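You operate a simulated robot arm through the tools that you are given. There is no shell and no other tool. Be economical: measure what you need, move in short steps, check, and stop when the job is done.

Carry out the task below with a simulated two-armed robot. There is one attempt and no reset: what you move stays moved.

TASK
Carry the wide black sleeve to the carpeted bench in the gold case.
Fine: close the lid and turn the latch to HOLD first; lift the case with both hands; it goes on the clear spot at the end of the carpeted bench next to the long table; the other sleeve stays.
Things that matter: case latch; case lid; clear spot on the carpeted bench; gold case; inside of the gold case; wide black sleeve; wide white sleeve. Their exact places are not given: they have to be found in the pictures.

Only the result counts: the job must be done as asked and must still hold three seconds after the hand-in. Knocking over, shifting, dropping, spilling or breaking anything else fails it. Lids that push on must go on centred and level and be pressed home; caps that screw on are set level and turned clockwise until they are tight.

THE ROBOT
Two 7-joint arms with two-finger parallel grippers on one trunk, on a base that drives. Base frame: it is fixed to the floor where the robot stands at the start and does not move with it; the origin is under the middle of the robot, x ahead of it, y to its left, z up; the surface under the hand at the start is at about z = 820. Units: mm, degrees, N and s.
The left shoulder is at the start at [110, 170, 1505], the right one opposite. With the tool pointing down near the work surface each hand reaches from about 360 to 700 mm from the robot's upright axis, wherever it stands, measured 20 degrees to its own side. Places, roughly: case latch [500, 700, 900]; case lid [700, 700, 1000]; clear spot on the carpeted bench [-1300, -300, 800]; inside of the gold case [600, 700, 800]. Payload 1.57 kg a hand.
The tool frame of a hand sits at the grasp point between the pads (the TCP): z along the fingers, y along the line on which they close. The tips reach 30 mm beyond it. The gripper opens to 80 mm. The fingers are 17 mm wide and 12 mm thick; the gripper's body (40 by 82 mm) begins 80 mm behind the TCP.
Orientation is that of the tool frame in the base frame, as a unit quaternion [x, y, z, w]. With the fingers straight down and closing along the base's y, the tool's x points along the base's -x, its y along +y and its z along -z.

THE INTERFACE
- The arms move only by the tool send_rows. It takes "left_commands", "right_commands" or both (then of equal length, played together; a hand with none holds still); each is a list of rows, each a list of 2 entries, a list of its own where there are three numbers: the shift along the tool's x, y, z in units of 250 mm (1.0 is 250 mm), then the turn, a rotation vector about the tool's x, y, z in units of 90 degrees (1.0 is 90 degrees). In form: [[[dx, dy, dz], [ax, ay, az]], ...]. A call has 1 to 10 rows; each row is the pose to reach, as a shift and turn from the pose commanded when the call began, along the tool's axes at that moment. "left_fingers" and "right_fingers" are, for a hand that has rows, the finger opening in mm, from 0 to 80, set as the call begins (left out, the last holds). A call with a number of a shift or a turn outside -1 to 1 is refused whole. A row lasts 0.2 s, in which the tool goes at most 50 mm and 8.6 degrees; a call with a longer step from one row to the next is refused whole, and so is a gripper value outside its range. Where a pose cannot be reached the arm comes as near as it can. A force on the tool above 40 N (or 10 N above the force at the start of the call, whichever is more), or a blocked arm, ends the call early, and 0.2 s more pass. Each finger travels about 72 mm/s and halts on what it meets, pressing with about 37 N; the grip force reading is that of the motor and also rises with nothing between the fingers. The clock runs only during rows and for 0.2 s after the last one: add rows that repeat a pose to give the fingers time. It gives the time, the measured TCP pose, the force on the tool (base axes), the opening and the grip force at its end, in the units of the frame above (readings bear some noise), with the torque about the TCP (base axes, N m) and any sound that the robot's microphone picked up, and new pictures: "views" is both (left out), scene, wrist or none (wrist: the cameras of the hands that moved).
- Cameras (640 x 400 px; columns grow to the right, rows downward): "scene" is now at [147.9, 32.3, 1683]; the picture's right is [0.44, -0.90, 0.00], its down [-0.72, -0.35, -0.60] and it looks along [0.54, 0.26, -0.80] (base axes); focal length 291 px, centre (320, 200). "left" rides on the left gripper at [72, 6, -122] in its tool frame; the picture's right is [-0.09, 1.00, 0.00], its down [-0.84, -0.08, -0.54] and it looks along [-0.54, -0.05, 0.84] (tool axes); focal length 238 px, centre (320, 200). "right" rides on the right gripper at [72, -7, -122] in its tool frame; the picture's right is [0.09, 1.00, 0.00], its down [-0.84, 0.08, -0.54] and it looks along [-0.54, 0.05, 0.84] (tool axes); focal length 238 px, centre (320, 200).
- raise_lower(by): slides the trunk up (or, below 0, down) by that many mm; the arms and the scene camera ride with it, the base frame stays. It gives what a move gives, with no picture.
- roll_base(legs): drives the robot by 1 to 6 legs, each [ahead, left, turn to the left] in mm, mm and degrees, along the robot's own axes; the way and the turn of a leg run together, so that a leg with both is an arc; at most 1500 mm and 180 degrees a leg. The arms and the cameras ride along, it lands a little off, and it stops where it bumps. It gives what a move gives, and a new picture of the scene camera.
- pan_tilt(pan, tilt): turns the head with the scene camera to pan (to the left, within 86 degrees either way) and tilt (down, from -29 to 69), counted from straight ahead of the robot. It gives what a move gives, and a new picture of the scene camera.
- probe_pixels(camera, pixels): there is no depth. For up to 12 entries [column, row, z] of the newest picture of that camera ("zoom" is the newest enlarged one), the place [x, y] in the base frame at which the ray of that pixel passes the height z, good to about 2 mm. It takes no simulated time.
- inspect(camera, box): a new picture of the part [left, top, right, bottom] of that camera's present view, enlarged. It takes no simulated time.
- sign_off(): hands the job in; it is judged then, once.

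Go step by step. Measure first, check grasps and placings, and put right what went wrong. The budget is 80 turns and 260 pictures, counting those below and the enlarged ones. Unless the task says otherwise, let go and move clear before handing in, and close with one line.

The tools are called after "Call:" as name(argument=value, ...) on one line, values as JSON. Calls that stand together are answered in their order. send_rows: Moves the arms, as the interface text tells. Its arguments: {"type":"object","properties":{"left_commands":{"type":"array","items":{"type":"array"}},"left_fingers":{"type":"number"},"right_commands":{"type":"array","items":{"type":"array"}},"right_fingers":{"type":"number"},"views":{"type":"string","enum":["both","scene","wrist","none"]}},"required":[]} The other tools are called the same way: raise_lower (by) slides the trunk up or down; roll_base (legs) drives the base; pan_tilt (pan, tilt) turns the head that bears the scene camera; probe_pixels (camera, pixels) gives the place at which the rays of pixels pass given heights; inspect (camera, box) takes an enlarged picture of a part of a camera's view; sign_off () hands the job in.

At the start:

```text
time_s: 0.0
left_tool_pos: [482.6, 522.7, 999.5]
left_orientation: [0.0, 1.0, -0.001, 0.0]
left_wrist_force: [0.5, 0.0, -0.1]
left_ft_torque: [0.04, 0.0, 0.0]
left_finger_gap: 80.1
left_finger_force: 0.2
right_tool_pos: [628.4, 101.0, 1265.1]
right_orientation: [0.0, 1.0, -0.001, 0.001]
right_wrist_force: [0.0, -0.6, 0.2]
right_ft_torque: [-0.01, -0.01, 0.0]
right_finger_gap: 79.8
right_finger_force: 0.1
trunk travel left (down, up): [-819.0, 71.0]
robot x, y, heading: [-2.1, 0.1, 0.2]
head pan, tilt: [26.0, 53.5]
```

scene: 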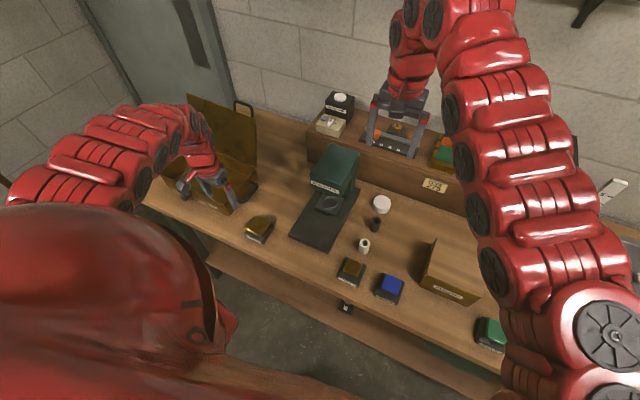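
right: 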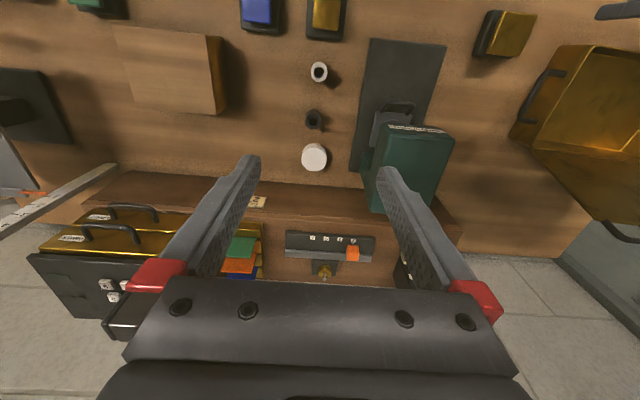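
left: 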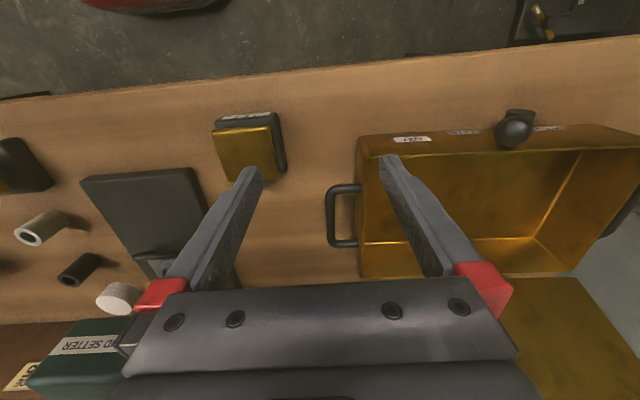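

The pictures show the open gold case at the left end of the long table, and small tubes near scene (365,245) and (375,224). I'll zoom in on the sleeves and the case.

Call:
inspect(camera="scene", box=[280, 130, 480, 310])

Call:
inspect(camera="left", box=[320, 90, 640, 300])

Call:
inspect(camera="right", box=[220, 20, 460, 210])

```text
2.22 times, centred on (380, 220) of scene
```

zoom: 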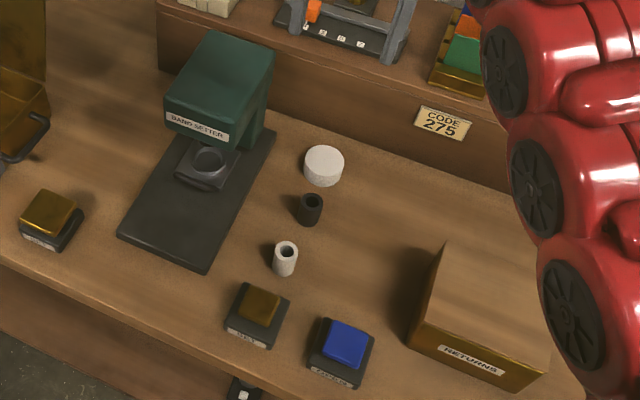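

```text
1.90 times, centred on (480, 195) of left
```

zoom: 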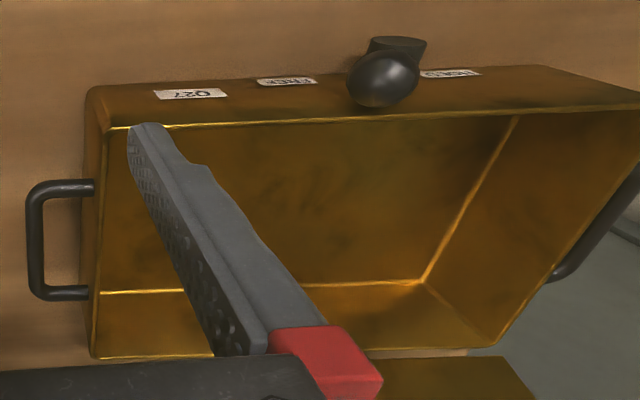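

```text
2.11 times, centred on (340, 115) of right
```

zoom: 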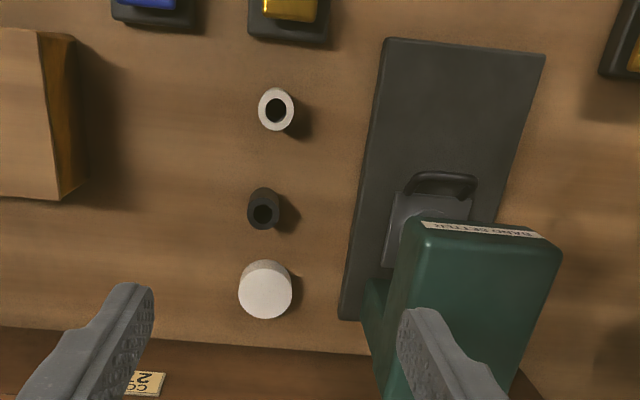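

The black tube is at about scene (375,224). I'll measure it and the case, then look around behind for the carpeted bench.

Call:
probe_pixels(camera="scene", pixels=[[376, 230, 820], [375, 219, 860], [363, 252, 820], [364, 241, 860], [381, 204, 850], [230, 210, 900], [257, 115, 1000], [188, 95, 1100]])

Call:
pan_tilt(pan=60, tilt=45)

Call:
pan_tilt(pan=-86, tilt=40)

Call:
pan_tilt(pan=-20, tilt=45)

Call:
pan_tilt(pan=86, tilt=40)

```text
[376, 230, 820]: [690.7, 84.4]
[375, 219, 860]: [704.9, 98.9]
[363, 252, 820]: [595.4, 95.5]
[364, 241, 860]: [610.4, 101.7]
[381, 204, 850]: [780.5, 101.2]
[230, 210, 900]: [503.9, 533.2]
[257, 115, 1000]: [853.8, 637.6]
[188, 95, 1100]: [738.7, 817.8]
```

```text
time_s: 1.0
left_tool_pos: [482.4, 522.3, 999.0]
left_orientation: [0.0, 1.0, 0.0, 0.001]
left_wrist_force: [1.6, -0.2, 0.1]
left_ft_torque: [-0.02, -0.01, -0.02]
left_finger_gap: 80.0
left_finger_force: 0.1
right_tool_pos: [628.8, 101.5, 1265.2]
right_orientation: [0.0, 1.0, 0.0, 0.001]
right_wrist_force: [0.0, -0.4, 0.1]
right_ft_torque: [-0.03, -0.01, 0.0]
right_finger_gap: 79.6
right_finger_force: 0.0
trunk travel left (down, up): [-819.0, 71.0]
robot x, y, heading: [-0.2, -0.0, -0.1]
head pan, tilt: [60.0, 45.0]
```

scene: 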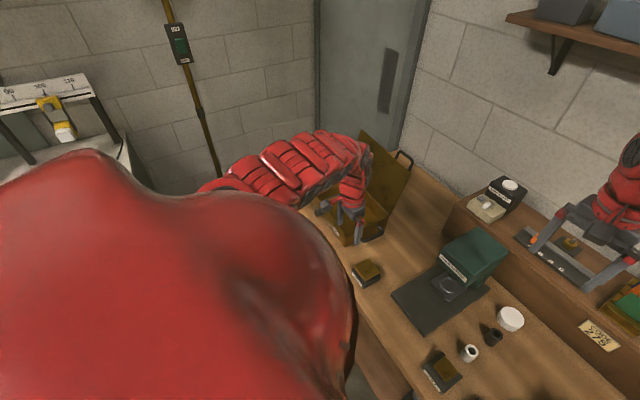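

```text
time_s: 3.3
left_tool_pos: [483.4, 521.8, 1000.5]
left_orientation: [0.0, 1.0, 0.0, 0.0]
left_wrist_force: [0.1, 0.0, 1.5]
left_ft_torque: [0.01, -0.01, -0.02]
left_finger_gap: 80.2
left_finger_force: 0.1
right_tool_pos: [629.9, 100.4, 1265.9]
right_orientation: [-0.001, 1.0, 0.0, 0.0]
right_wrist_force: [0.5, 0.3, 0.1]
right_ft_torque: [-0.01, 0.0, 0.02]
right_finger_gap: 79.8
right_finger_force: 0.0
trunk travel left (down, up): [-819.0, 71.0]
robot x, y, heading: [0.8, -0.1, 0.2]
head pan, tilt: [-85.9, 40.0]
```

scene: 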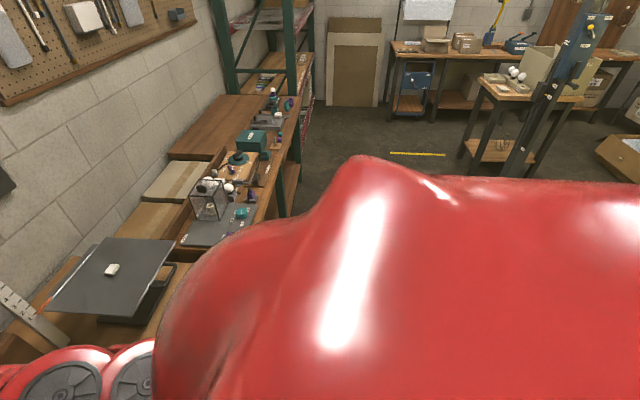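

```text
time_s: 4.7
left_tool_pos: [483.4, 522.6, 999.2]
left_orientation: [0.001, 1.0, 0.0, -0.001]
left_wrist_force: [-0.1, 0.9, -0.7]
left_ft_torque: [0.01, 0.0, 0.01]
left_finger_gap: 79.9
left_finger_force: 0.1
right_tool_pos: [628.5, 101.2, 1264.0]
right_orientation: [0.0, 1.0, 0.0, 0.0]
right_wrist_force: [-0.1, -0.6, -0.8]
right_ft_torque: [-0.03, 0.0, 0.0]
right_finger_gap: 79.9
right_finger_force: 0.1
trunk travel left (down, up): [-819.0, 71.0]
robot x, y, heading: [-2.2, -0.3, -0.0]
head pan, tilt: [-20.0, 45.0]
```

scene: 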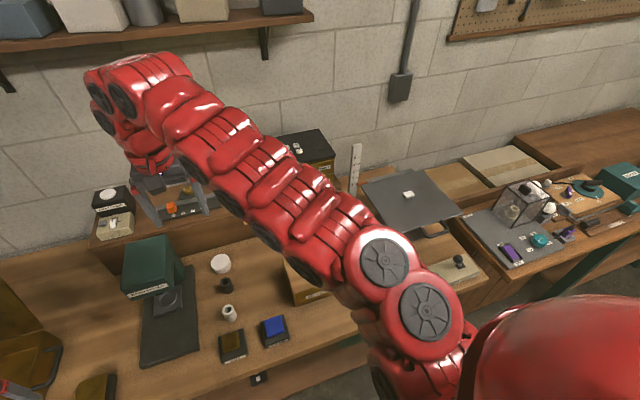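

```text
time_s: 6.5
left_tool_pos: [483.7, 522.6, 1001.1]
left_orientation: [0.0, 1.0, 0.0, 0.0]
left_wrist_force: [0.3, -0.5, -0.2]
left_ft_torque: [0.01, 0.01, -0.01]
left_finger_gap: 80.0
left_finger_force: 0.1
right_tool_pos: [628.9, 101.4, 1265.8]
right_orientation: [0.0, 1.0, 0.0, 0.0]
right_wrist_force: [-0.1, -0.5, 0.7]
right_ft_torque: [0.01, -0.04, 0.03]
right_finger_gap: 80.0
right_finger_force: 0.0
trunk travel left (down, up): [-819.0, 71.0]
robot x, y, heading: [-3.3, 0.2, 0.0]
head pan, tilt: [85.9, 40.0]
```

scene: 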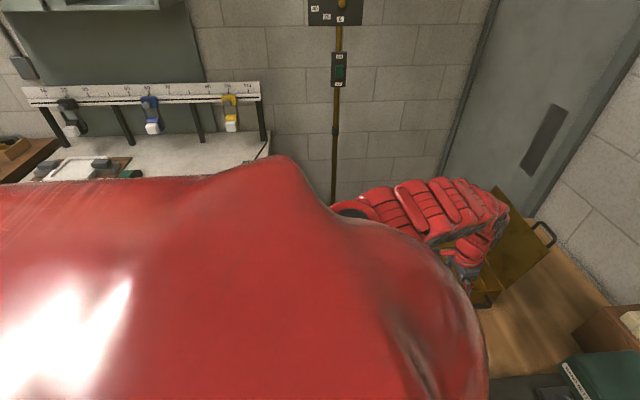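

Next I'll triangulate the black sleeve with the right camera.

Call:
probe_pixels(camera="right", pixels=[[313, 121, 850], [313, 121, 860], [313, 121, 870], [306, 121, 860], [320, 121, 860], [314, 111, 820], [319, 72, 870]])

Call:
pan_tilt(pan=10, tilt=50)

Call:
inspect(camera="scene", box=[240, 140, 400, 240])

```text
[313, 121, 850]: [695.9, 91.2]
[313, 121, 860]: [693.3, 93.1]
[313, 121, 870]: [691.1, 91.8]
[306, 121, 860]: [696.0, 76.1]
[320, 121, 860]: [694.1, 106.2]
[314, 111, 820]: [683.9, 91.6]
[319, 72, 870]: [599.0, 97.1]
```

```text
time_s: 8.0
left_tool_pos: [483.3, 523.1, 999.8]
left_orientation: [0.0, 1.0, 0.0, 0.0]
left_wrist_force: [0.6, 0.6, 0.2]
left_ft_torque: [-0.01, 0.0, 0.0]
left_finger_gap: 79.7
left_finger_force: 0.0
right_tool_pos: [628.5, 100.1, 1265.0]
right_orientation: [0.0, 1.0, -0.001, 0.0]
right_wrist_force: [-0.5, 0.6, -0.3]
right_ft_torque: [-0.01, -0.01, 0.0]
right_finger_gap: 79.7
right_finger_force: 0.1
trunk travel left (down, up): [-819.0, 71.0]
robot x, y, heading: [0.4, 1.1, 0.0]
head pan, tilt: [10.0, 50.0]
```

scene: 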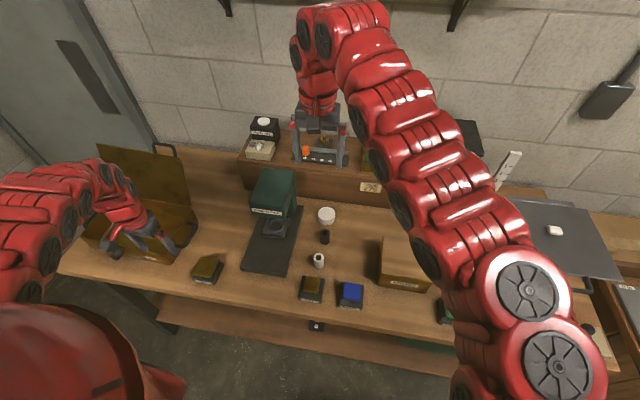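

```text
4.00 times, centred on (320, 190) of scene
```

zoom: 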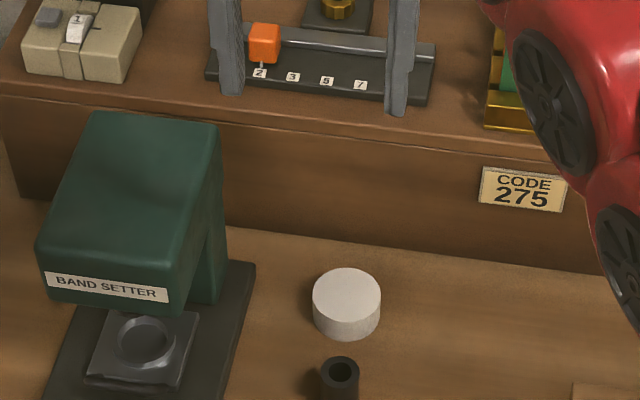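

Sleeve is at about (693,92), roughly 30 wide and 40 tall. Now I'll measure the case and the table edges from the left camera.

Call:
inspect(camera="left", box=[340, 80, 640, 268])

Call:
probe_pixels(camera="left", pixels=[[362, 158, 950], [362, 158, 900], [358, 139, 820], [362, 276, 950], [362, 276, 900], [638, 140, 900], [330, 215, 870], [514, 131, 900], [577, 130, 900]])

Call:
probe_pixels(camera="scene", pixels=[[320, 317, 820], [60, 270, 820], [82, 237, 900], [169, 262, 900], [196, 208, 900], [97, 143, 1100], [186, 165, 1100], [319, 263, 820], [324, 243, 820]])

```text
2.13 times, centred on (490, 174) of left
```

zoom: 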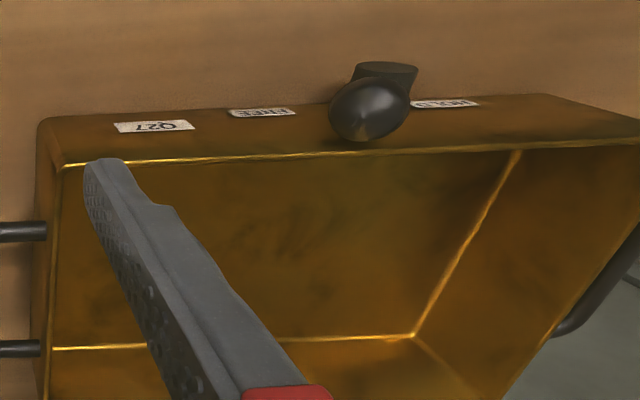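

```text
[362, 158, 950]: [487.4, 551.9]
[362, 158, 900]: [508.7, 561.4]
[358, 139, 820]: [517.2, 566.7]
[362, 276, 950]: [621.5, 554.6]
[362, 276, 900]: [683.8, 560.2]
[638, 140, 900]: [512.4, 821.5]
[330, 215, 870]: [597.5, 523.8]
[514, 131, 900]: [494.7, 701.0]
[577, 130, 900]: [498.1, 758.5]
```

```text
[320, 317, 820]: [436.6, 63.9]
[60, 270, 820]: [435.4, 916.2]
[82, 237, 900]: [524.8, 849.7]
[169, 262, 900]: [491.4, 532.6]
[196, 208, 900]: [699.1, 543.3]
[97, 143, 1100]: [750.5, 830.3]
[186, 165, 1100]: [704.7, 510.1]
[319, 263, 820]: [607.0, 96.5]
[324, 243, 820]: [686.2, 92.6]
```

Case spans about x 510–690, y 560–825, with the rim near z 890. I'll raise the left hand clear, then roll left.

Call:
send_rows(left_commands=[[[0, 0, -0.2], [0, 0, 0]], [[0, 0, -0.4], [0, 0, 0]], [[0, 0, -0.6], [0, 0, 0]], [[0, 0, -0.8], [0, 0, 0]], [[0, 0, -1.0], [0, 0, 0]]], views="none")

Call:
roll_base(legs=[[0, 250, 0]])

Call:
pan_tilt(pan=40, tilt=55)

```text
time_s: 9.2
left_tool_pos: [482.4, 522.7, 1242.2]
left_orientation: [0.0, 1.0, 0.0, 0.001]
left_wrist_force: [0.2, 0.5, 0.1]
left_ft_torque: [0.01, -0.02, 0.01]
left_finger_gap: 80.1
left_finger_force: 0.1
left hand out of reach, approached as far as the arm can: row 1, 2, 3, 4, 5
right_tool_pos: [627.7, 99.3, 1266.9]
right_orientation: [0.0, 1.0, 0.001, 0.001]
right_wrist_force: [-0.1, -0.4, -0.3]
right_ft_torque: [-0.01, -0.06, 0.0]
right_finger_gap: 79.9
right_finger_force: 0.0
trunk travel left (down, up): [-819.0, 71.0]
robot x, y, heading: [0.8, -0.6, 0.2]
head pan, tilt: [10.0, 50.0]
```

```text
time_s: 11.0
left_tool_pos: [484.9, 773.6, 1241.1]
left_orientation: [-0.001, 1.0, 0.001, 0.002]
left_wrist_force: [-0.3, 0.0, 0.9]
left_ft_torque: [0.03, 0.05, 0.01]
left_finger_gap: 80.1
left_finger_force: 0.1
right_tool_pos: [628.1, 350.3, 1266.5]
right_orientation: [0.0, 1.0, 0.001, 0.001]
right_wrist_force: [-0.3, -0.7, -1.1]
right_ft_torque: [0.03, -0.01, 0.01]
right_finger_gap: 80.0
right_finger_force: 0.0
trunk travel left (down, up): [-819.0, 71.0]
robot x, y, heading: [-0.4, 251.4, 0.0]
head pan, tilt: [10.0, 50.0]
```

scene: 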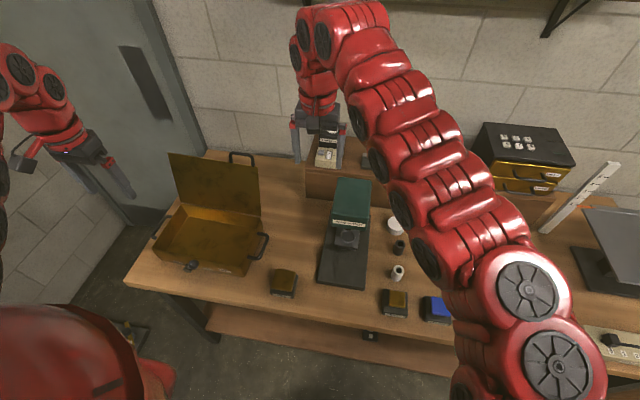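

```text
time_s: 11.9
left_tool_pos: [485.4, 773.4, 1241.0]
left_orientation: [-0.001, 1.0, 0.0, -0.001]
left_wrist_force: [0.9, 0.3, 0.7]
left_ft_torque: [0.05, -0.01, -0.03]
left_finger_gap: 80.1
left_finger_force: 0.1
right_tool_pos: [628.9, 351.2, 1266.4]
right_orientation: [0.0, 1.0, 0.0, 0.0]
right_wrist_force: [0.1, 0.0, 0.0]
right_ft_torque: [-0.03, -0.02, 0.01]
right_finger_gap: 79.7
right_finger_force: 0.0
trunk travel left (down, up): [-819.0, 71.0]
robot x, y, heading: [-1.3, 250.8, 0.2]
head pan, tilt: [40.0, 55.0]
```

scene: 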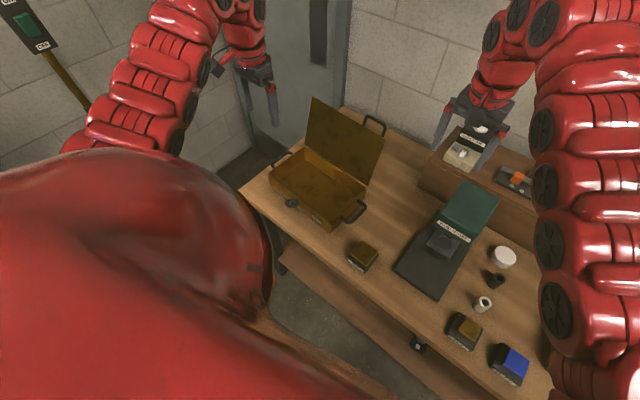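

Now the whole case is visible. I'll enlarge it and take measurements.

Call:
inspect(camera="scene", box=[240, 80, 400, 240])

Call:
inspect(camera="left", box=[0, 0, 640, 400])

```text
2.50 times, centred on (320, 160) of scene
```

zoom: 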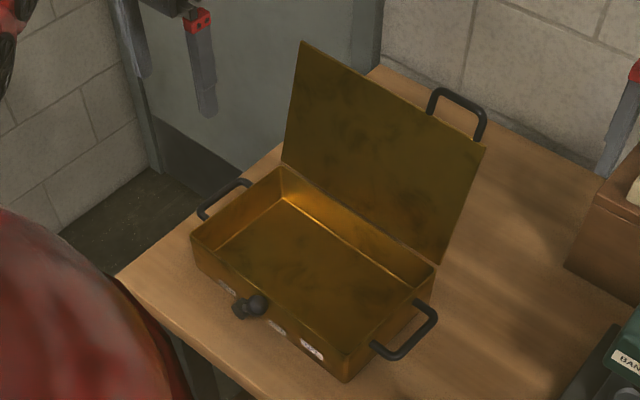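

```text
1.00 times, centred on (320, 200) of left (not enlarged: the box is as wide or as high as the picture)
```

zoom: 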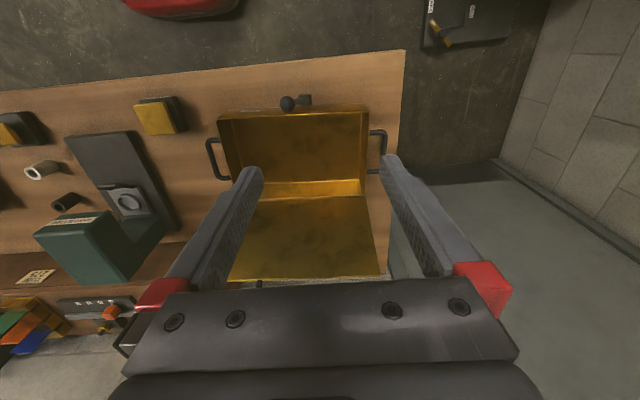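

Call:
inspect(camera="scene", box=[240, 80, 400, 240])

Call:
probe_pixels(camera="zoom", pixels=[[345, 360, 890], [193, 240, 890], [283, 168, 890], [435, 265, 890], [346, 380, 820], [301, 42, 1070], [485, 147, 1070], [436, 310, 890], [400, 355, 890], [258, 302, 890], [240, 312, 870]])

Call:
probe_pixels(camera="left", pixels=[[220, 119, 890], [368, 110, 890], [263, 198, 820], [227, 279, 1070], [380, 272, 1070], [214, 145, 890], [380, 135, 890], [288, 103, 900], [303, 100, 900], [408, 60, 820]])

```text
2.50 times, centred on (320, 160) of scene
```

zoom: 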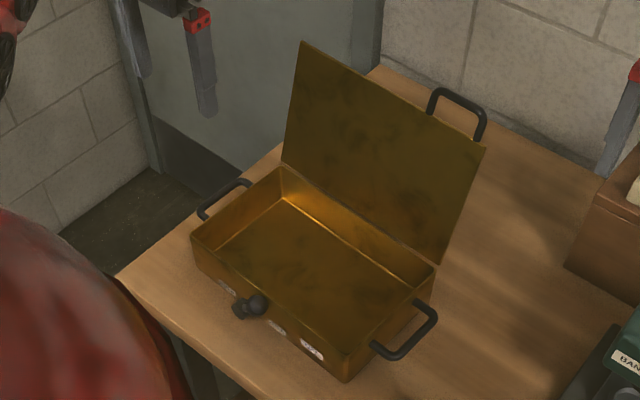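

```text
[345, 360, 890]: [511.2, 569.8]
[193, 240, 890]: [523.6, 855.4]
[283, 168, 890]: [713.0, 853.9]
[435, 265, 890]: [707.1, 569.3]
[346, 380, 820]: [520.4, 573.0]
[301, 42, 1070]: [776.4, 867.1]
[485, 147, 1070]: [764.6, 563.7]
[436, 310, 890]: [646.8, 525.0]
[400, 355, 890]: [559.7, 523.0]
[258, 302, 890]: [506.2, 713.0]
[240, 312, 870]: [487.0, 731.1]
```

```text
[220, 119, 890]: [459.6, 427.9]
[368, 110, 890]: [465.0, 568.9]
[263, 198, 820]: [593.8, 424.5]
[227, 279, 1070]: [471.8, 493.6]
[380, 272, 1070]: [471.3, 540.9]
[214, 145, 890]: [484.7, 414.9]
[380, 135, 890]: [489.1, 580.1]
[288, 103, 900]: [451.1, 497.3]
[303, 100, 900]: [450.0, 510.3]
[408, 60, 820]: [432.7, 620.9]
```

Case: x 515–708, y 572–854, rim z about 883, lid leaning back with its top edge near (762, 1070). I'll roll ahead a bit to bring the sleeve within right-hand reach.

Call:
roll_base(legs=[[70, 0, 0]])

Call:
pan_tilt(pan=-5, tilt=50)

```text
time_s: 13.0
left_tool_pos: [550.3, 774.0, 1244.1]
left_orientation: [-0.002, 1.0, 0.001, 0.003]
left_wrist_force: [0.1, -0.5, -0.4]
left_ft_torque: [0.02, -0.01, -0.02]
left_finger_gap: 79.8
left_finger_force: 0.0
right_tool_pos: [695.1, 351.9, 1267.9]
right_orientation: [0.0, 1.0, 0.001, 0.001]
right_wrist_force: [-0.8, 0.2, -0.3]
right_ft_torque: [0.0, -0.02, 0.0]
right_finger_gap: 80.0
right_finger_force: 0.1
trunk travel left (down, up): [-819.0, 71.0]
robot x, y, heading: [69.9, 249.4, -0.0]
head pan, tilt: [40.0, 55.0]
```

scene: 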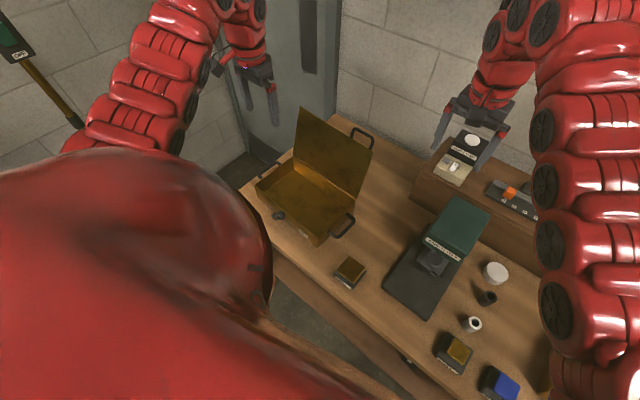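

```text
time_s: 14.1
left_tool_pos: [552.1, 774.3, 1240.8]
left_orientation: [-0.001, 1.0, 0.0, 0.001]
left_wrist_force: [-0.9, 0.6, -0.7]
left_ft_torque: [-0.01, -0.04, -0.01]
left_finger_gap: 80.0
left_finger_force: 0.1
right_tool_pos: [697.2, 353.6, 1265.6]
right_orientation: [-0.001, 1.0, 0.001, -0.001]
right_wrist_force: [-0.1, -0.4, -0.1]
right_ft_torque: [0.01, 0.0, 0.0]
right_finger_gap: 80.1
right_finger_force: 0.0
trunk travel left (down, up): [-819.0, 71.0]
robot x, y, heading: [68.1, 252.3, 0.2]
head pan, tilt: [-5.0, 50.0]
```

scene: 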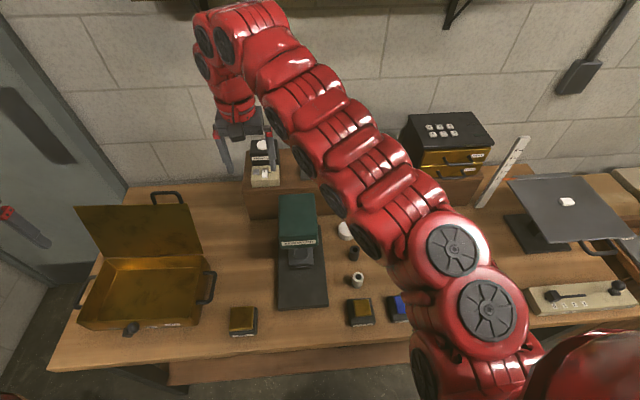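

Sleeve at scene (354,254). I'll move the right hand over it at height and look.

Call:
send_rows(right_commands=[[[0, -0.16, 0.05], [0, 0, 0]], [[0.0, -0.32, 0.1], [0, 0, 0]], [[0, -0.48, 0.2], [0, 0, 0]], [[0, -0.64, 0.3], [0, 0, 0]], [[0, -0.8, 0.4], [0, 0, 0]], [[0.02, -0.93, 0.5], [0, 0, 0]], [[0.02, -1.0, 0.6], [0, 0, 0]], [[0.02, -1.0, 0.7], [0, 0, 0]]])

```text
time_s: 15.9
left_tool_pos: [551.6, 774.6, 1240.4]
left_orientation: [-0.001, 1.0, 0.0, 0.001]
left_wrist_force: [-0.5, 0.8, 0.6]
left_ft_torque: [0.01, -0.02, -0.02]
left_finger_gap: 80.2
left_finger_force: 0.0
right_tool_pos: [710.7, 115.4, 1114.8]
right_orientation: [-0.002, 1.0, 0.0, 0.001]
right_wrist_force: [-0.7, -0.4, -0.4]
right_ft_torque: [0.02, 0.0, 0.01]
right_finger_gap: 79.9
right_finger_force: 0.0
right hand out of reach, approached as far as the arm can: row 5, 6, 7, 8
trunk travel left (down, up): [-819.0, 71.0]
robot x, y, heading: [70.0, 247.0, 0.3]
head pan, tilt: [-5.0, 50.0]
```

scene: 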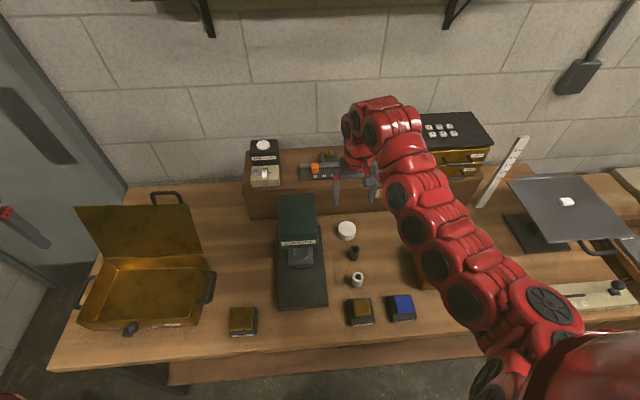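
right: 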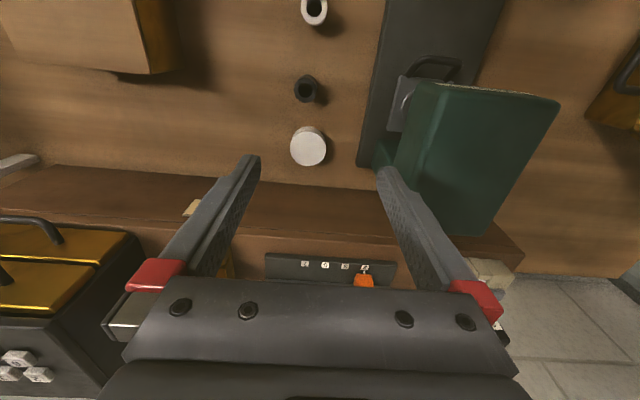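

Fell slightly short of the target, so I'll step down and towards the sleeve (right view (306,90)), then re-measure.

Call:
probe_pixels(camera="right", pixels=[[305, 91, 860], [297, 91, 860], [316, 91, 860], [306, 80, 820], [312, 9, 870]])

Call:
send_rows(right_commands=[[[0, 0, 0.15], [0, 0, 0]], [[0.05, -0.05, 0.3], [0, 0, 0]], [[0.07, -0.1, 0.45], [0, 0, 0]], [[0.07, -0.1, 0.6], [0, 0, 0]], [[0.07, -0.1, 0.6], [0, 0, 0]]])

```text
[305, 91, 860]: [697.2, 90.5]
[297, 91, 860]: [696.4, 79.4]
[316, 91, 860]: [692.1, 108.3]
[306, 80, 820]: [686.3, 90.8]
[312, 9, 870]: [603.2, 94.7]
```

```text
time_s: 17.1
left_tool_pos: [552.8, 775.5, 1240.4]
left_orientation: [-0.001, 1.0, 0.0, 0.001]
left_wrist_force: [0.4, 0.1, -0.4]
left_ft_torque: [0.0, -0.02, 0.0]
left_finger_gap: 79.8
left_finger_force: 0.1
right_tool_pos: [694.1, 89.9, 965.0]
right_orientation: [-0.002, 1.0, -0.001, 0.0]
right_wrist_force: [-0.3, -0.7, 1.5]
right_ft_torque: [-0.02, -0.03, -0.02]
right_finger_gap: 80.0
right_finger_force: 0.0
trunk travel left (down, up): [-819.0, 71.0]
robot x, y, heading: [66.2, 249.8, 0.1]
head pan, tilt: [-5.0, 50.0]
```

scene: 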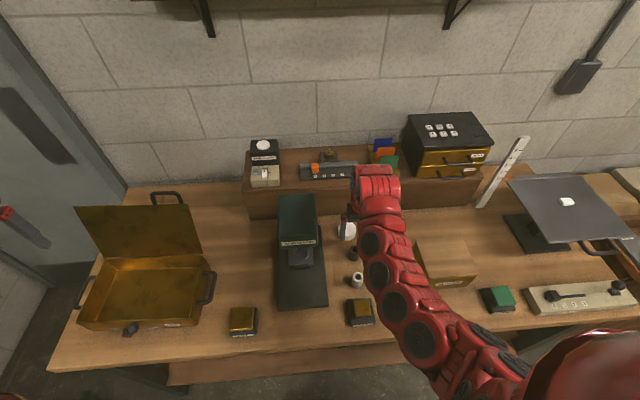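
right: 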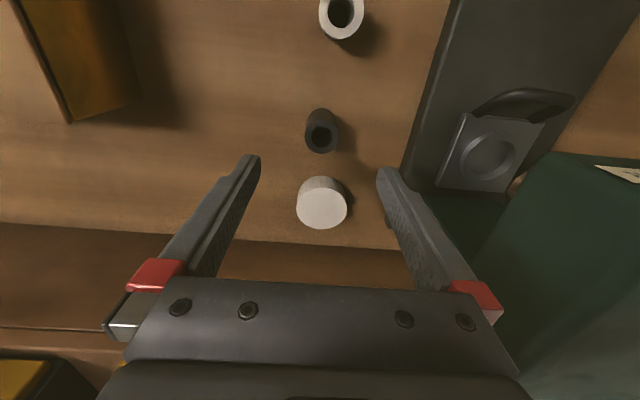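

Aligned over the sleeve at (694,90). Descending to 858 and gripping.

Call:
send_rows(right_commands=[[[0, 0, 0.15], [0, 0, 0]], [[0, 0, 0.3], [0, 0, 0]], [[0, 0, 0.43], [0, 0, 0]], [[0, 0, 0.43], [0, 0, 0]]], views="none")

Call:
send_rows(right_commands=[[[0, 0, 0], [0, 0, 0]], [[0, 0, 0], [0, 0, 0]], [[0, 0, 0], [0, 0, 0]], [[0, 0, 0], [0, 0, 0]], [[0, 0, 0], [0, 0, 0]]], right_fingers=10, views="wrist")

```text
time_s: 18.1
left_tool_pos: [552.6, 773.5, 1239.9]
left_orientation: [-0.001, 1.0, 0.0, 0.0]
left_wrist_force: [-0.3, -0.8, -0.9]
left_ft_torque: [0.0, 0.0, 0.0]
left_finger_gap: 80.1
left_finger_force: 0.1
right_tool_pos: [695.4, 90.3, 858.4]
right_orientation: [-0.001, 1.0, -0.001, 0.0]
right_wrist_force: [-0.1, 0.5, 0.3]
right_ft_torque: [-0.05, 0.01, 0.01]
right_finger_gap: 80.1
right_finger_force: 0.1
trunk travel left (down, up): [-819.0, 71.0]
robot x, y, heading: [67.4, 249.8, 0.2]
head pan, tilt: [-5.0, 50.0]
```

```text
time_s: 19.3
left_tool_pos: [554.2, 774.4, 1240.4]
left_orientation: [-0.002, 1.0, 0.0, 0.001]
left_wrist_force: [0.4, 0.3, -0.6]
left_ft_torque: [0.01, -0.02, 0.01]
left_finger_gap: 80.3
left_finger_force: 0.0
right_tool_pos: [695.3, 90.1, 858.7]
right_orientation: [-0.001, 1.0, 0.0, 0.0]
right_wrist_force: [0.1, 0.5, 0.7]
right_ft_torque: [0.0, 0.01, -0.01]
right_finger_gap: 31.8
right_finger_force: 36.5
trunk travel left (down, up): [-819.0, 71.0]
robot x, y, heading: [68.0, 250.5, 0.2]
head pan, tilt: [-5.0, 50.0]
```

right: 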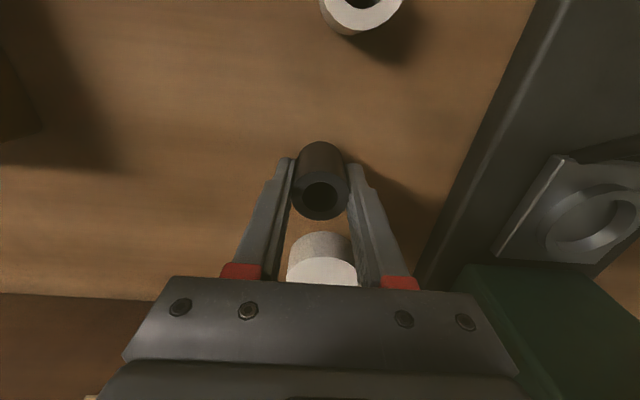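

Sleeve is gripped (31.8 mm). Lifting high and retracting, and bringing the left hand inward before rolling left.

Call:
send_rows(right_commands=[[[0, 0, -0.18], [0, 0, 0]], [[0, 0, -0.36], [0, 0, 0]], [[0, 0, -0.54], [0, 0, 0]], [[0.08, 0, -0.68], [0, 0, 0]], [[0.24, 0, -0.75], [0, 0, 0]], [[0.4, 0, -0.78], [0, 0, 0]], [[0.5, 0, -0.78], [0, 0, 0]]], left_commands=[[[0, 0, 0], [0, 0, 0]], [[0.1, -0.1, 0], [0, 0, 0]], [[0.2, -0.25, 0], [0, 0, 0]], [[0.3, -0.4, 0], [0, 0, 0]], [[0.3, -0.55, 0], [0, 0, 0]], [[0.3, -0.6, 0], [0, 0, 0]], [[0.3, -0.6, 0], [0, 0, 0]]], views="both")

Call:
pan_tilt(pan=60, tilt=30)

```text
time_s: 20.9
left_tool_pos: [549.6, 772.9, 1239.6]
left_orientation: [-0.002, 1.0, 0.0, 0.001]
left_wrist_force: [0.0, -0.9, -1.1]
left_ft_torque: [-0.03, 0.01, 0.02]
left_finger_gap: 79.8
left_finger_force: 0.0
left hand out of reach, approached as far as the arm can: row 2, 3, 4, 5, 6, 7
right_tool_pos: [630.2, 88.4, 1009.4]
right_orientation: [-0.001, 1.0, -0.002, 0.002]
right_wrist_force: [-0.2, 0.1, -0.5]
right_ft_torque: [0.0, -0.01, 0.04]
right_finger_gap: 31.6
right_finger_force: 36.6
right hand out of reach, approached as far as the arm can: row 5, 6, 7
trunk travel left (down, up): [-819.0, 71.0]
robot x, y, heading: [68.8, 249.0, 0.0]
head pan, tilt: [-5.0, 50.0]
```

scene: 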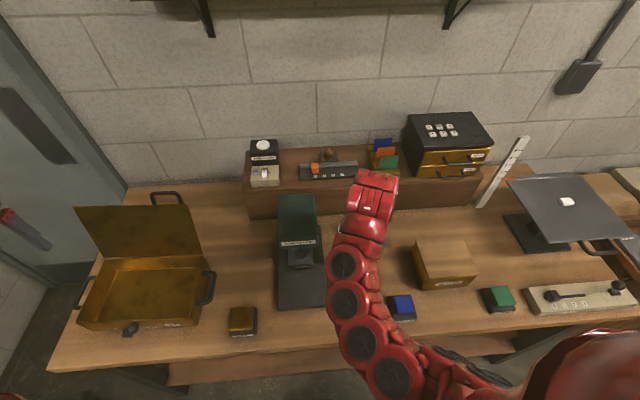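
right: 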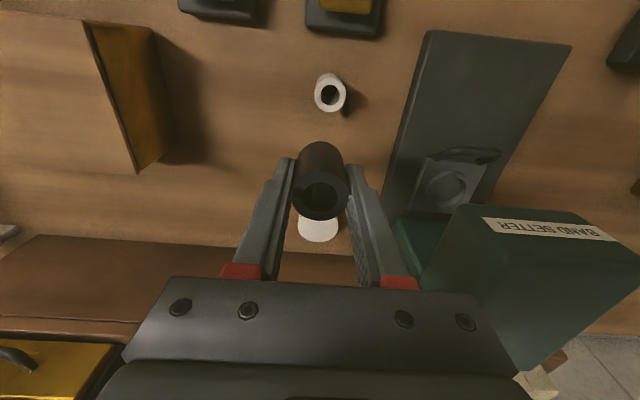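
left: 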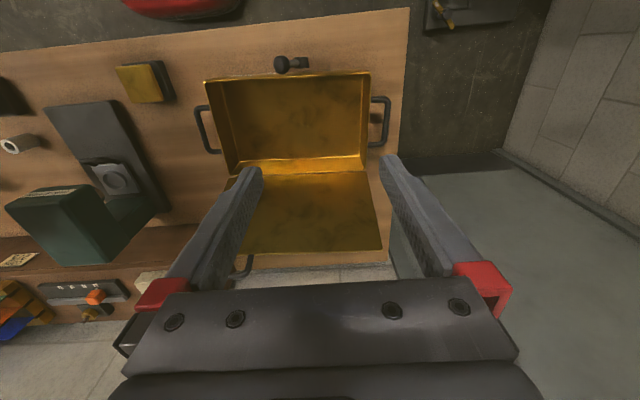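

```text
time_s: 22.2
left_tool_pos: [549.5, 772.6, 1239.0]
left_orientation: [-0.001, 1.0, 0.0, 0.002]
left_wrist_force: [0.2, -0.2, -0.3]
left_ft_torque: [-0.04, -0.03, -0.01]
left_finger_gap: 80.0
left_finger_force: 0.0
right_tool_pos: [631.3, 90.6, 1008.0]
right_orientation: [0.0, 1.0, -0.001, 0.002]
right_wrist_force: [-0.1, 0.1, -0.1]
right_ft_torque: [0.01, 0.04, 0.01]
right_finger_gap: 31.7
right_finger_force: 36.9
trunk travel left (down, up): [-819.0, 71.0]
robot x, y, heading: [71.3, 248.7, 0.2]
head pan, tilt: [60.0, 30.0]
```

scene: 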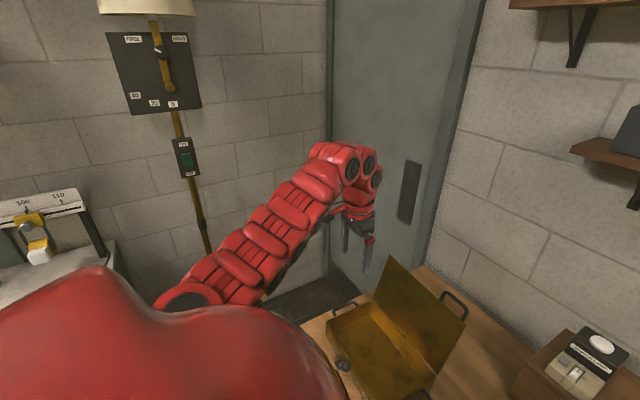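

Plenty of room to the wall, but something dark with brass lies near the floor on the left. I'll look down there before rolling.

Call:
pan_tilt(pan=35, tilt=69)

Call:
inspect(camera="left", box=[380, 0, 640, 160])

```text
time_s: 23.3
left_tool_pos: [549.3, 772.3, 1239.2]
left_orientation: [-0.001, 1.0, 0.0, 0.0]
left_wrist_force: [-0.2, 0.4, -0.1]
left_ft_torque: [0.0, 0.01, 0.0]
left_finger_gap: 79.9
left_finger_force: 0.1
right_tool_pos: [631.0, 88.7, 1009.0]
right_orientation: [-0.001, 1.0, 0.0, 0.002]
right_wrist_force: [0.9, 0.3, -0.8]
right_ft_torque: [0.01, 0.01, 0.0]
right_finger_gap: 31.7
right_finger_force: 37.0
trunk travel left (down, up): [-819.0, 71.0]
robot x, y, heading: [68.6, 248.9, -0.3]
head pan, tilt: [35.0, 68.8]
```

scene: 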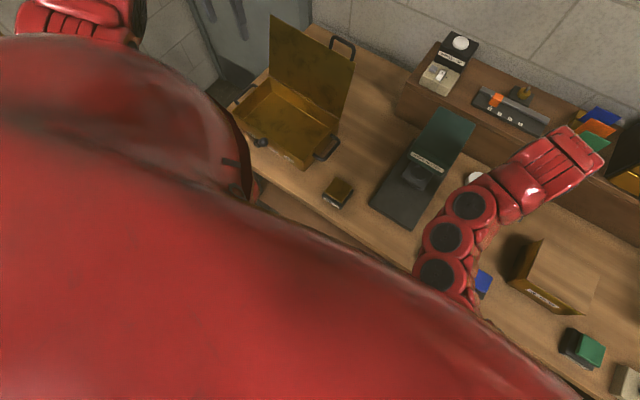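

```text
2.46 times, centred on (510, 80) of left
```

zoom: 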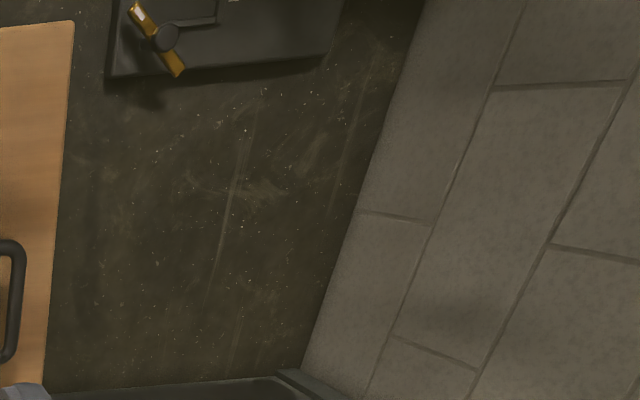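

The dark box is a low safe beyond y≈1350, so there's room. I'll raise the trunk for clearance over the setter, then roll left.

Call:
raise_lower(by=70)

Call:
roll_base(legs=[[0, 440, 0]])

Call:
pan_tilt(pan=0, tilt=58)

```text
time_s: 24.4
left_tool_pos: [550.1, 773.4, 1309.4]
left_orientation: [-0.002, 1.0, 0.0, 0.001]
left_wrist_force: [0.6, -0.4, 0.1]
left_ft_torque: [-0.01, -0.02, -0.03]
left_finger_gap: 80.1
left_finger_force: 0.0
right_tool_pos: [630.3, 88.8, 1077.9]
right_orientation: [-0.001, 1.0, 0.0, 0.002]
right_wrist_force: [-0.1, 0.8, -0.2]
right_ft_torque: [-0.03, -0.02, -0.01]
right_finger_gap: 31.8
right_finger_force: 36.9
trunk travel left (down, up): [-889.0, 1.0]
robot x, y, heading: [66.3, 251.3, 0.1]
head pan, tilt: [35.0, 68.8]
```

```text
time_s: 27.0
left_tool_pos: [549.8, 1202.6, 1308.6]
left_orientation: [-0.001, 1.0, 0.001, 0.001]
left_wrist_force: [0.2, 0.2, -0.4]
left_ft_torque: [0.0, -0.01, 0.01]
left_finger_gap: 80.3
left_finger_force: 0.1
right_tool_pos: [629.7, 520.6, 1079.1]
right_orientation: [0.001, 1.0, -0.001, 0.004]
right_wrist_force: [-0.4, -0.4, -0.6]
right_ft_torque: [0.0, -0.01, -0.01]
right_finger_gap: 31.7
right_finger_force: 37.0
trunk travel left (down, up): [-889.0, 1.0]
robot x, y, heading: [67.1, 679.0, -0.1]
head pan, tilt: [35.0, 68.8]
```

scene: 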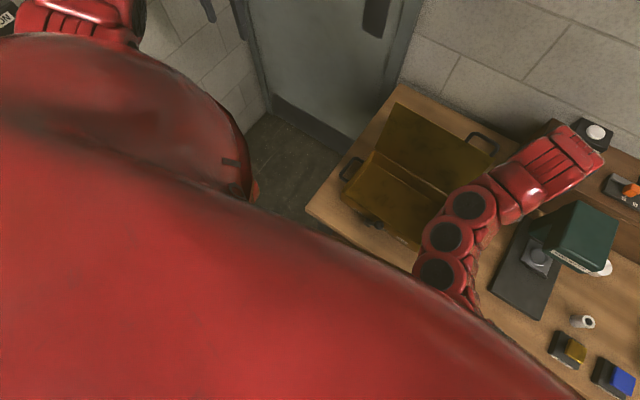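

```text
time_s: 28.0
left_tool_pos: [549.7, 1204.2, 1308.8]
left_orientation: [-0.001, 1.0, 0.0, 0.001]
left_wrist_force: [-0.3, -0.3, 1.2]
left_ft_torque: [-0.02, -0.02, -0.02]
left_finger_gap: 79.5
left_finger_force: 0.0
right_tool_pos: [630.8, 520.9, 1079.4]
right_orientation: [0.0, 1.0, -0.001, 0.002]
right_wrist_force: [0.4, -0.9, -0.8]
right_ft_torque: [0.01, 0.01, -0.03]
right_finger_gap: 31.4
right_finger_force: 36.9
trunk travel left (down, up): [-889.0, 1.0]
robot x, y, heading: [72.8, 682.7, 0.0]
head pan, tilt: [0.0, 58.0]
```

scene: 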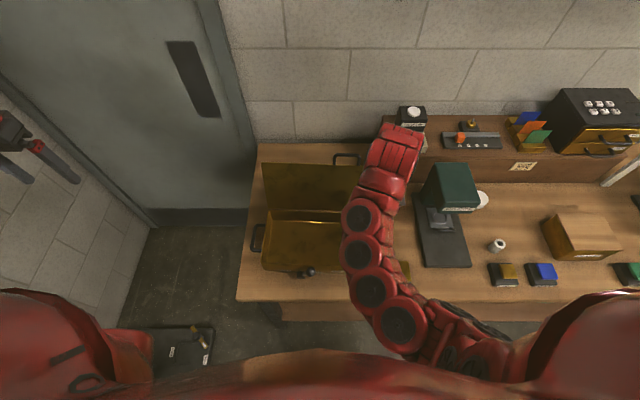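

Robot is now at y≈682. Moving the sleeve over the case and down in stages.

Call:
send_rows(right_commands=[[[0.02, 0.15, 0], [0, 0, 0]], [[0.04, 0.3, 0], [0, 0, 0]], [[0.05, 0.45, 0], [0, 0, 0]], [[0.05, 0.56, 0], [0, 0, 0]], [[0.05, 0.56, 0.15], [0, 0, 0]], [[0.05, 0.56, 0.3], [0, 0, 0]], [[0.05, 0.56, 0.4], [0, 0, 0]], [[0.05, 0.56, 0.4], [0, 0, 0]]])

```text
time_s: 29.8
left_tool_pos: [550.3, 1205.6, 1307.5]
left_orientation: [-0.001, 1.0, 0.0, 0.001]
left_wrist_force: [-0.1, 0.2, 0.4]
left_ft_torque: [0.04, 0.01, 0.02]
left_finger_gap: 80.2
left_finger_force: 0.0
right_tool_pos: [617.2, 660.9, 977.1]
right_orientation: [-0.001, 1.0, -0.001, 0.001]
right_wrist_force: [0.3, 0.5, -0.5]
right_ft_torque: [-0.02, -0.01, -0.01]
right_finger_gap: 32.1
right_finger_force: 36.9
trunk travel left (down, up): [-889.0, 1.0]
robot x, y, heading: [68.1, 683.3, 0.1]
head pan, tilt: [0.0, 58.0]
```

scene: 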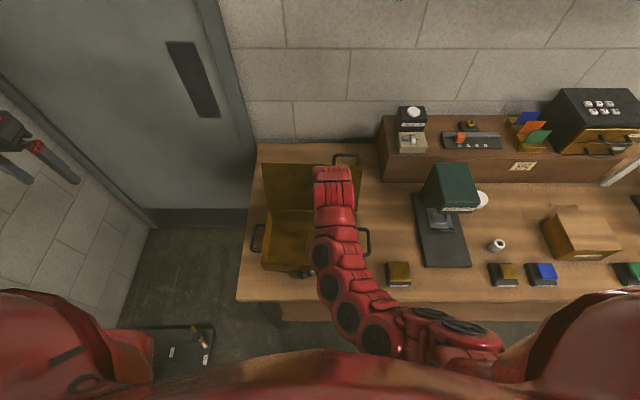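
right: 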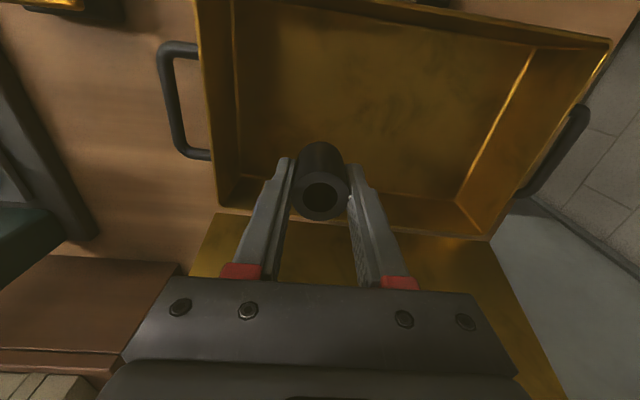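

Inside the case outline; lowering to about 872 and feeling for the floor.

Call:
send_rows(right_commands=[[[0.05, 0, 0.12], [0, 0, 0]], [[0.05, 0, 0.24], [0, 0, 0]], [[0.05, 0, 0.36], [0, 0, 0]], [[0.05, 0, 0.4], [0, 0, 0]], [[0.05, 0, 0.42], [0, 0, 0]], [[0.05, 0, 0.43], [0, 0, 0]], [[0.05, 0, 0.44], [0, 0, 0]], [[0.05, 0, 0.45], [0, 0, 0]]], views="wrist")

```text
time_s: 31.6
left_tool_pos: [549.6, 1205.3, 1309.1]
left_orientation: [-0.001, 1.0, -0.001, 0.0]
left_wrist_force: [-0.4, 1.0, -0.1]
left_ft_torque: [0.02, 0.02, 0.02]
left_finger_gap: 80.2
left_finger_force: 0.0
right_tool_pos: [606.0, 660.4, 865.7]
right_orientation: [0.0, 1.0, -0.002, 0.002]
right_wrist_force: [0.1, -0.5, -0.3]
right_ft_torque: [0.0, 0.02, -0.01]
right_finger_gap: 31.7
right_finger_force: 37.0
trunk travel left (down, up): [-889.0, 1.0]
robot x, y, heading: [69.4, 683.0, 0.3]
head pan, tilt: [0.0, 58.0]
```

right: 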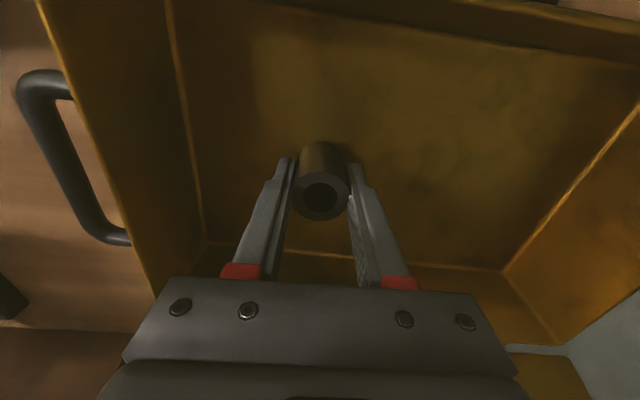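

No contact at 865.7 yet; creeping lower.

Call:
send_rows(right_commands=[[[0, 0, 0.006], [0, 0, 0]], [[0, 0, 0.012], [0, 0, 0]], [[0, 0, 0.016], [0, 0, 0]], [[0, 0, 0.016], [0, 0, 0]]], views="none")

```text
time_s: 32.6
left_tool_pos: [549.2, 1203.9, 1309.9]
left_orientation: [-0.001, 1.0, 0.0, 0.001]
left_wrist_force: [0.0, -0.9, -0.4]
left_ft_torque: [0.02, 0.02, -0.02]
left_finger_gap: 80.2
left_finger_force: 0.1
right_tool_pos: [605.0, 660.6, 862.9]
right_orientation: [0.0, 1.0, -0.002, 0.004]
right_wrist_force: [0.1, -0.3, 16.3]
right_ft_torque: [-0.05, 0.09, 0.01]
right_finger_gap: 31.7
right_finger_force: 37.2
trunk travel left (down, up): [-889.0, 1.0]
robot x, y, heading: [70.9, 683.9, 0.2]
head pan, tilt: [0.0, 58.0]
```

Contact (16 N). Releasing and lifting out.

Call:
send_rows(right_commands=[[[0, 0, -0.006], [0, 0, 0]], [[0, 0, -0.006], [0, 0, 0]], [[0, 0, -0.006], [0, 0, 0]]], right_fingers=70, views="none")

Call:
send_rows(right_commands=[[[0, 0, -0.15], [0, 0, 0]], [[0, 0, -0.3], [0, 0, 0]], [[0, 0, -0.45], [0, 0, 0]], [[0, 0, -0.6], [0, 0, 0]], [[0, 0, -0.75], [0, 0, 0]], [[0, 0, -0.75], [0, 0, 0]]], views="both")

Call:
inspect(camera="right", box=[140, 0, 460, 200])

```text
time_s: 33.4
left_tool_pos: [550.0, 1203.9, 1307.7]
left_orientation: [0.0, 1.0, 0.0, 0.001]
left_wrist_force: [0.6, -0.2, 0.4]
left_ft_torque: [0.02, 0.0, 0.0]
left_finger_gap: 80.0
left_finger_force: 0.0
right_tool_pos: [606.2, 660.7, 862.2]
right_orientation: [0.001, 1.0, -0.001, 0.002]
right_wrist_force: [0.1, 0.0, -0.2]
right_ft_torque: [0.01, 0.0, 0.02]
right_finger_gap: 70.2
right_finger_force: 0.0
trunk travel left (down, up): [-889.0, 1.0]
robot x, y, heading: [71.5, 685.3, -0.1]
head pan, tilt: [0.0, 58.0]
```

```text
time_s: 34.8
left_tool_pos: [550.6, 1204.5, 1308.2]
left_orientation: [-0.001, 1.0, 0.001, 0.002]
left_wrist_force: [0.1, -0.7, 0.3]
left_ft_torque: [0.01, -0.01, -0.02]
left_finger_gap: 79.9
left_finger_force: 0.1
right_tool_pos: [605.5, 661.9, 1050.5]
right_orientation: [0.0, 1.0, -0.001, 0.002]
right_wrist_force: [1.0, 0.3, 0.3]
right_ft_torque: [0.04, -0.01, 0.02]
right_finger_gap: 69.9
right_finger_force: 0.1
trunk travel left (down, up): [-889.0, 1.0]
robot x, y, heading: [68.0, 685.5, -0.2]
head pan, tilt: [0.0, 58.0]
```

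scene: 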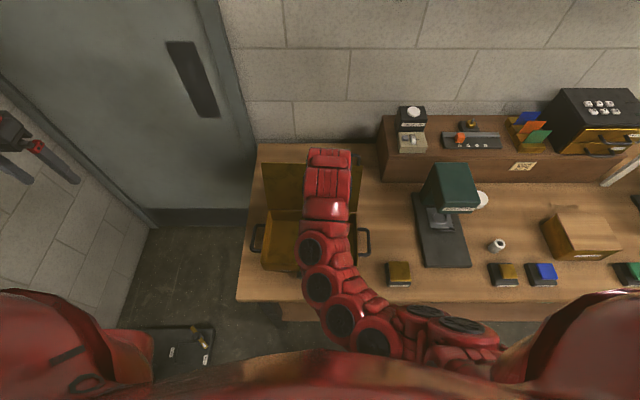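
right: 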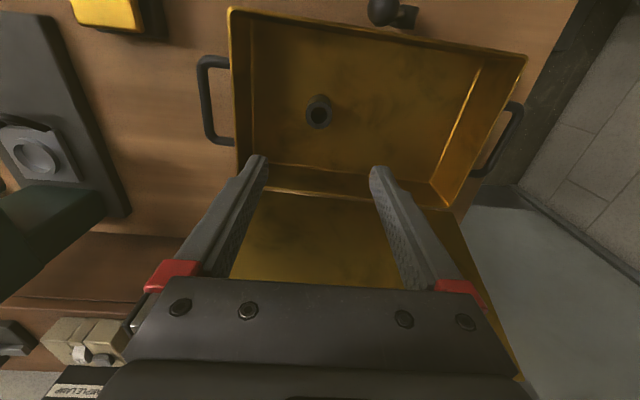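

```text
2.00 times, centred on (300, 100) of right
```

zoom: 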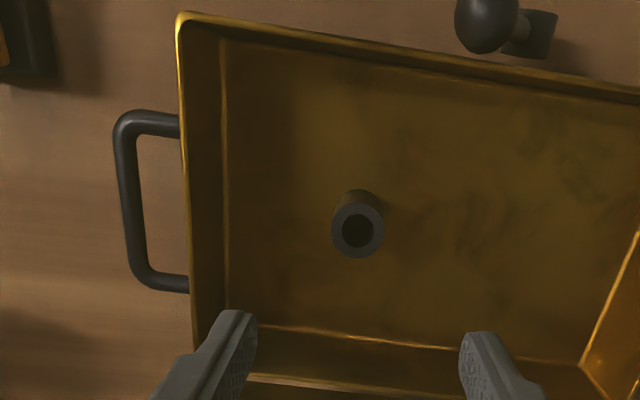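

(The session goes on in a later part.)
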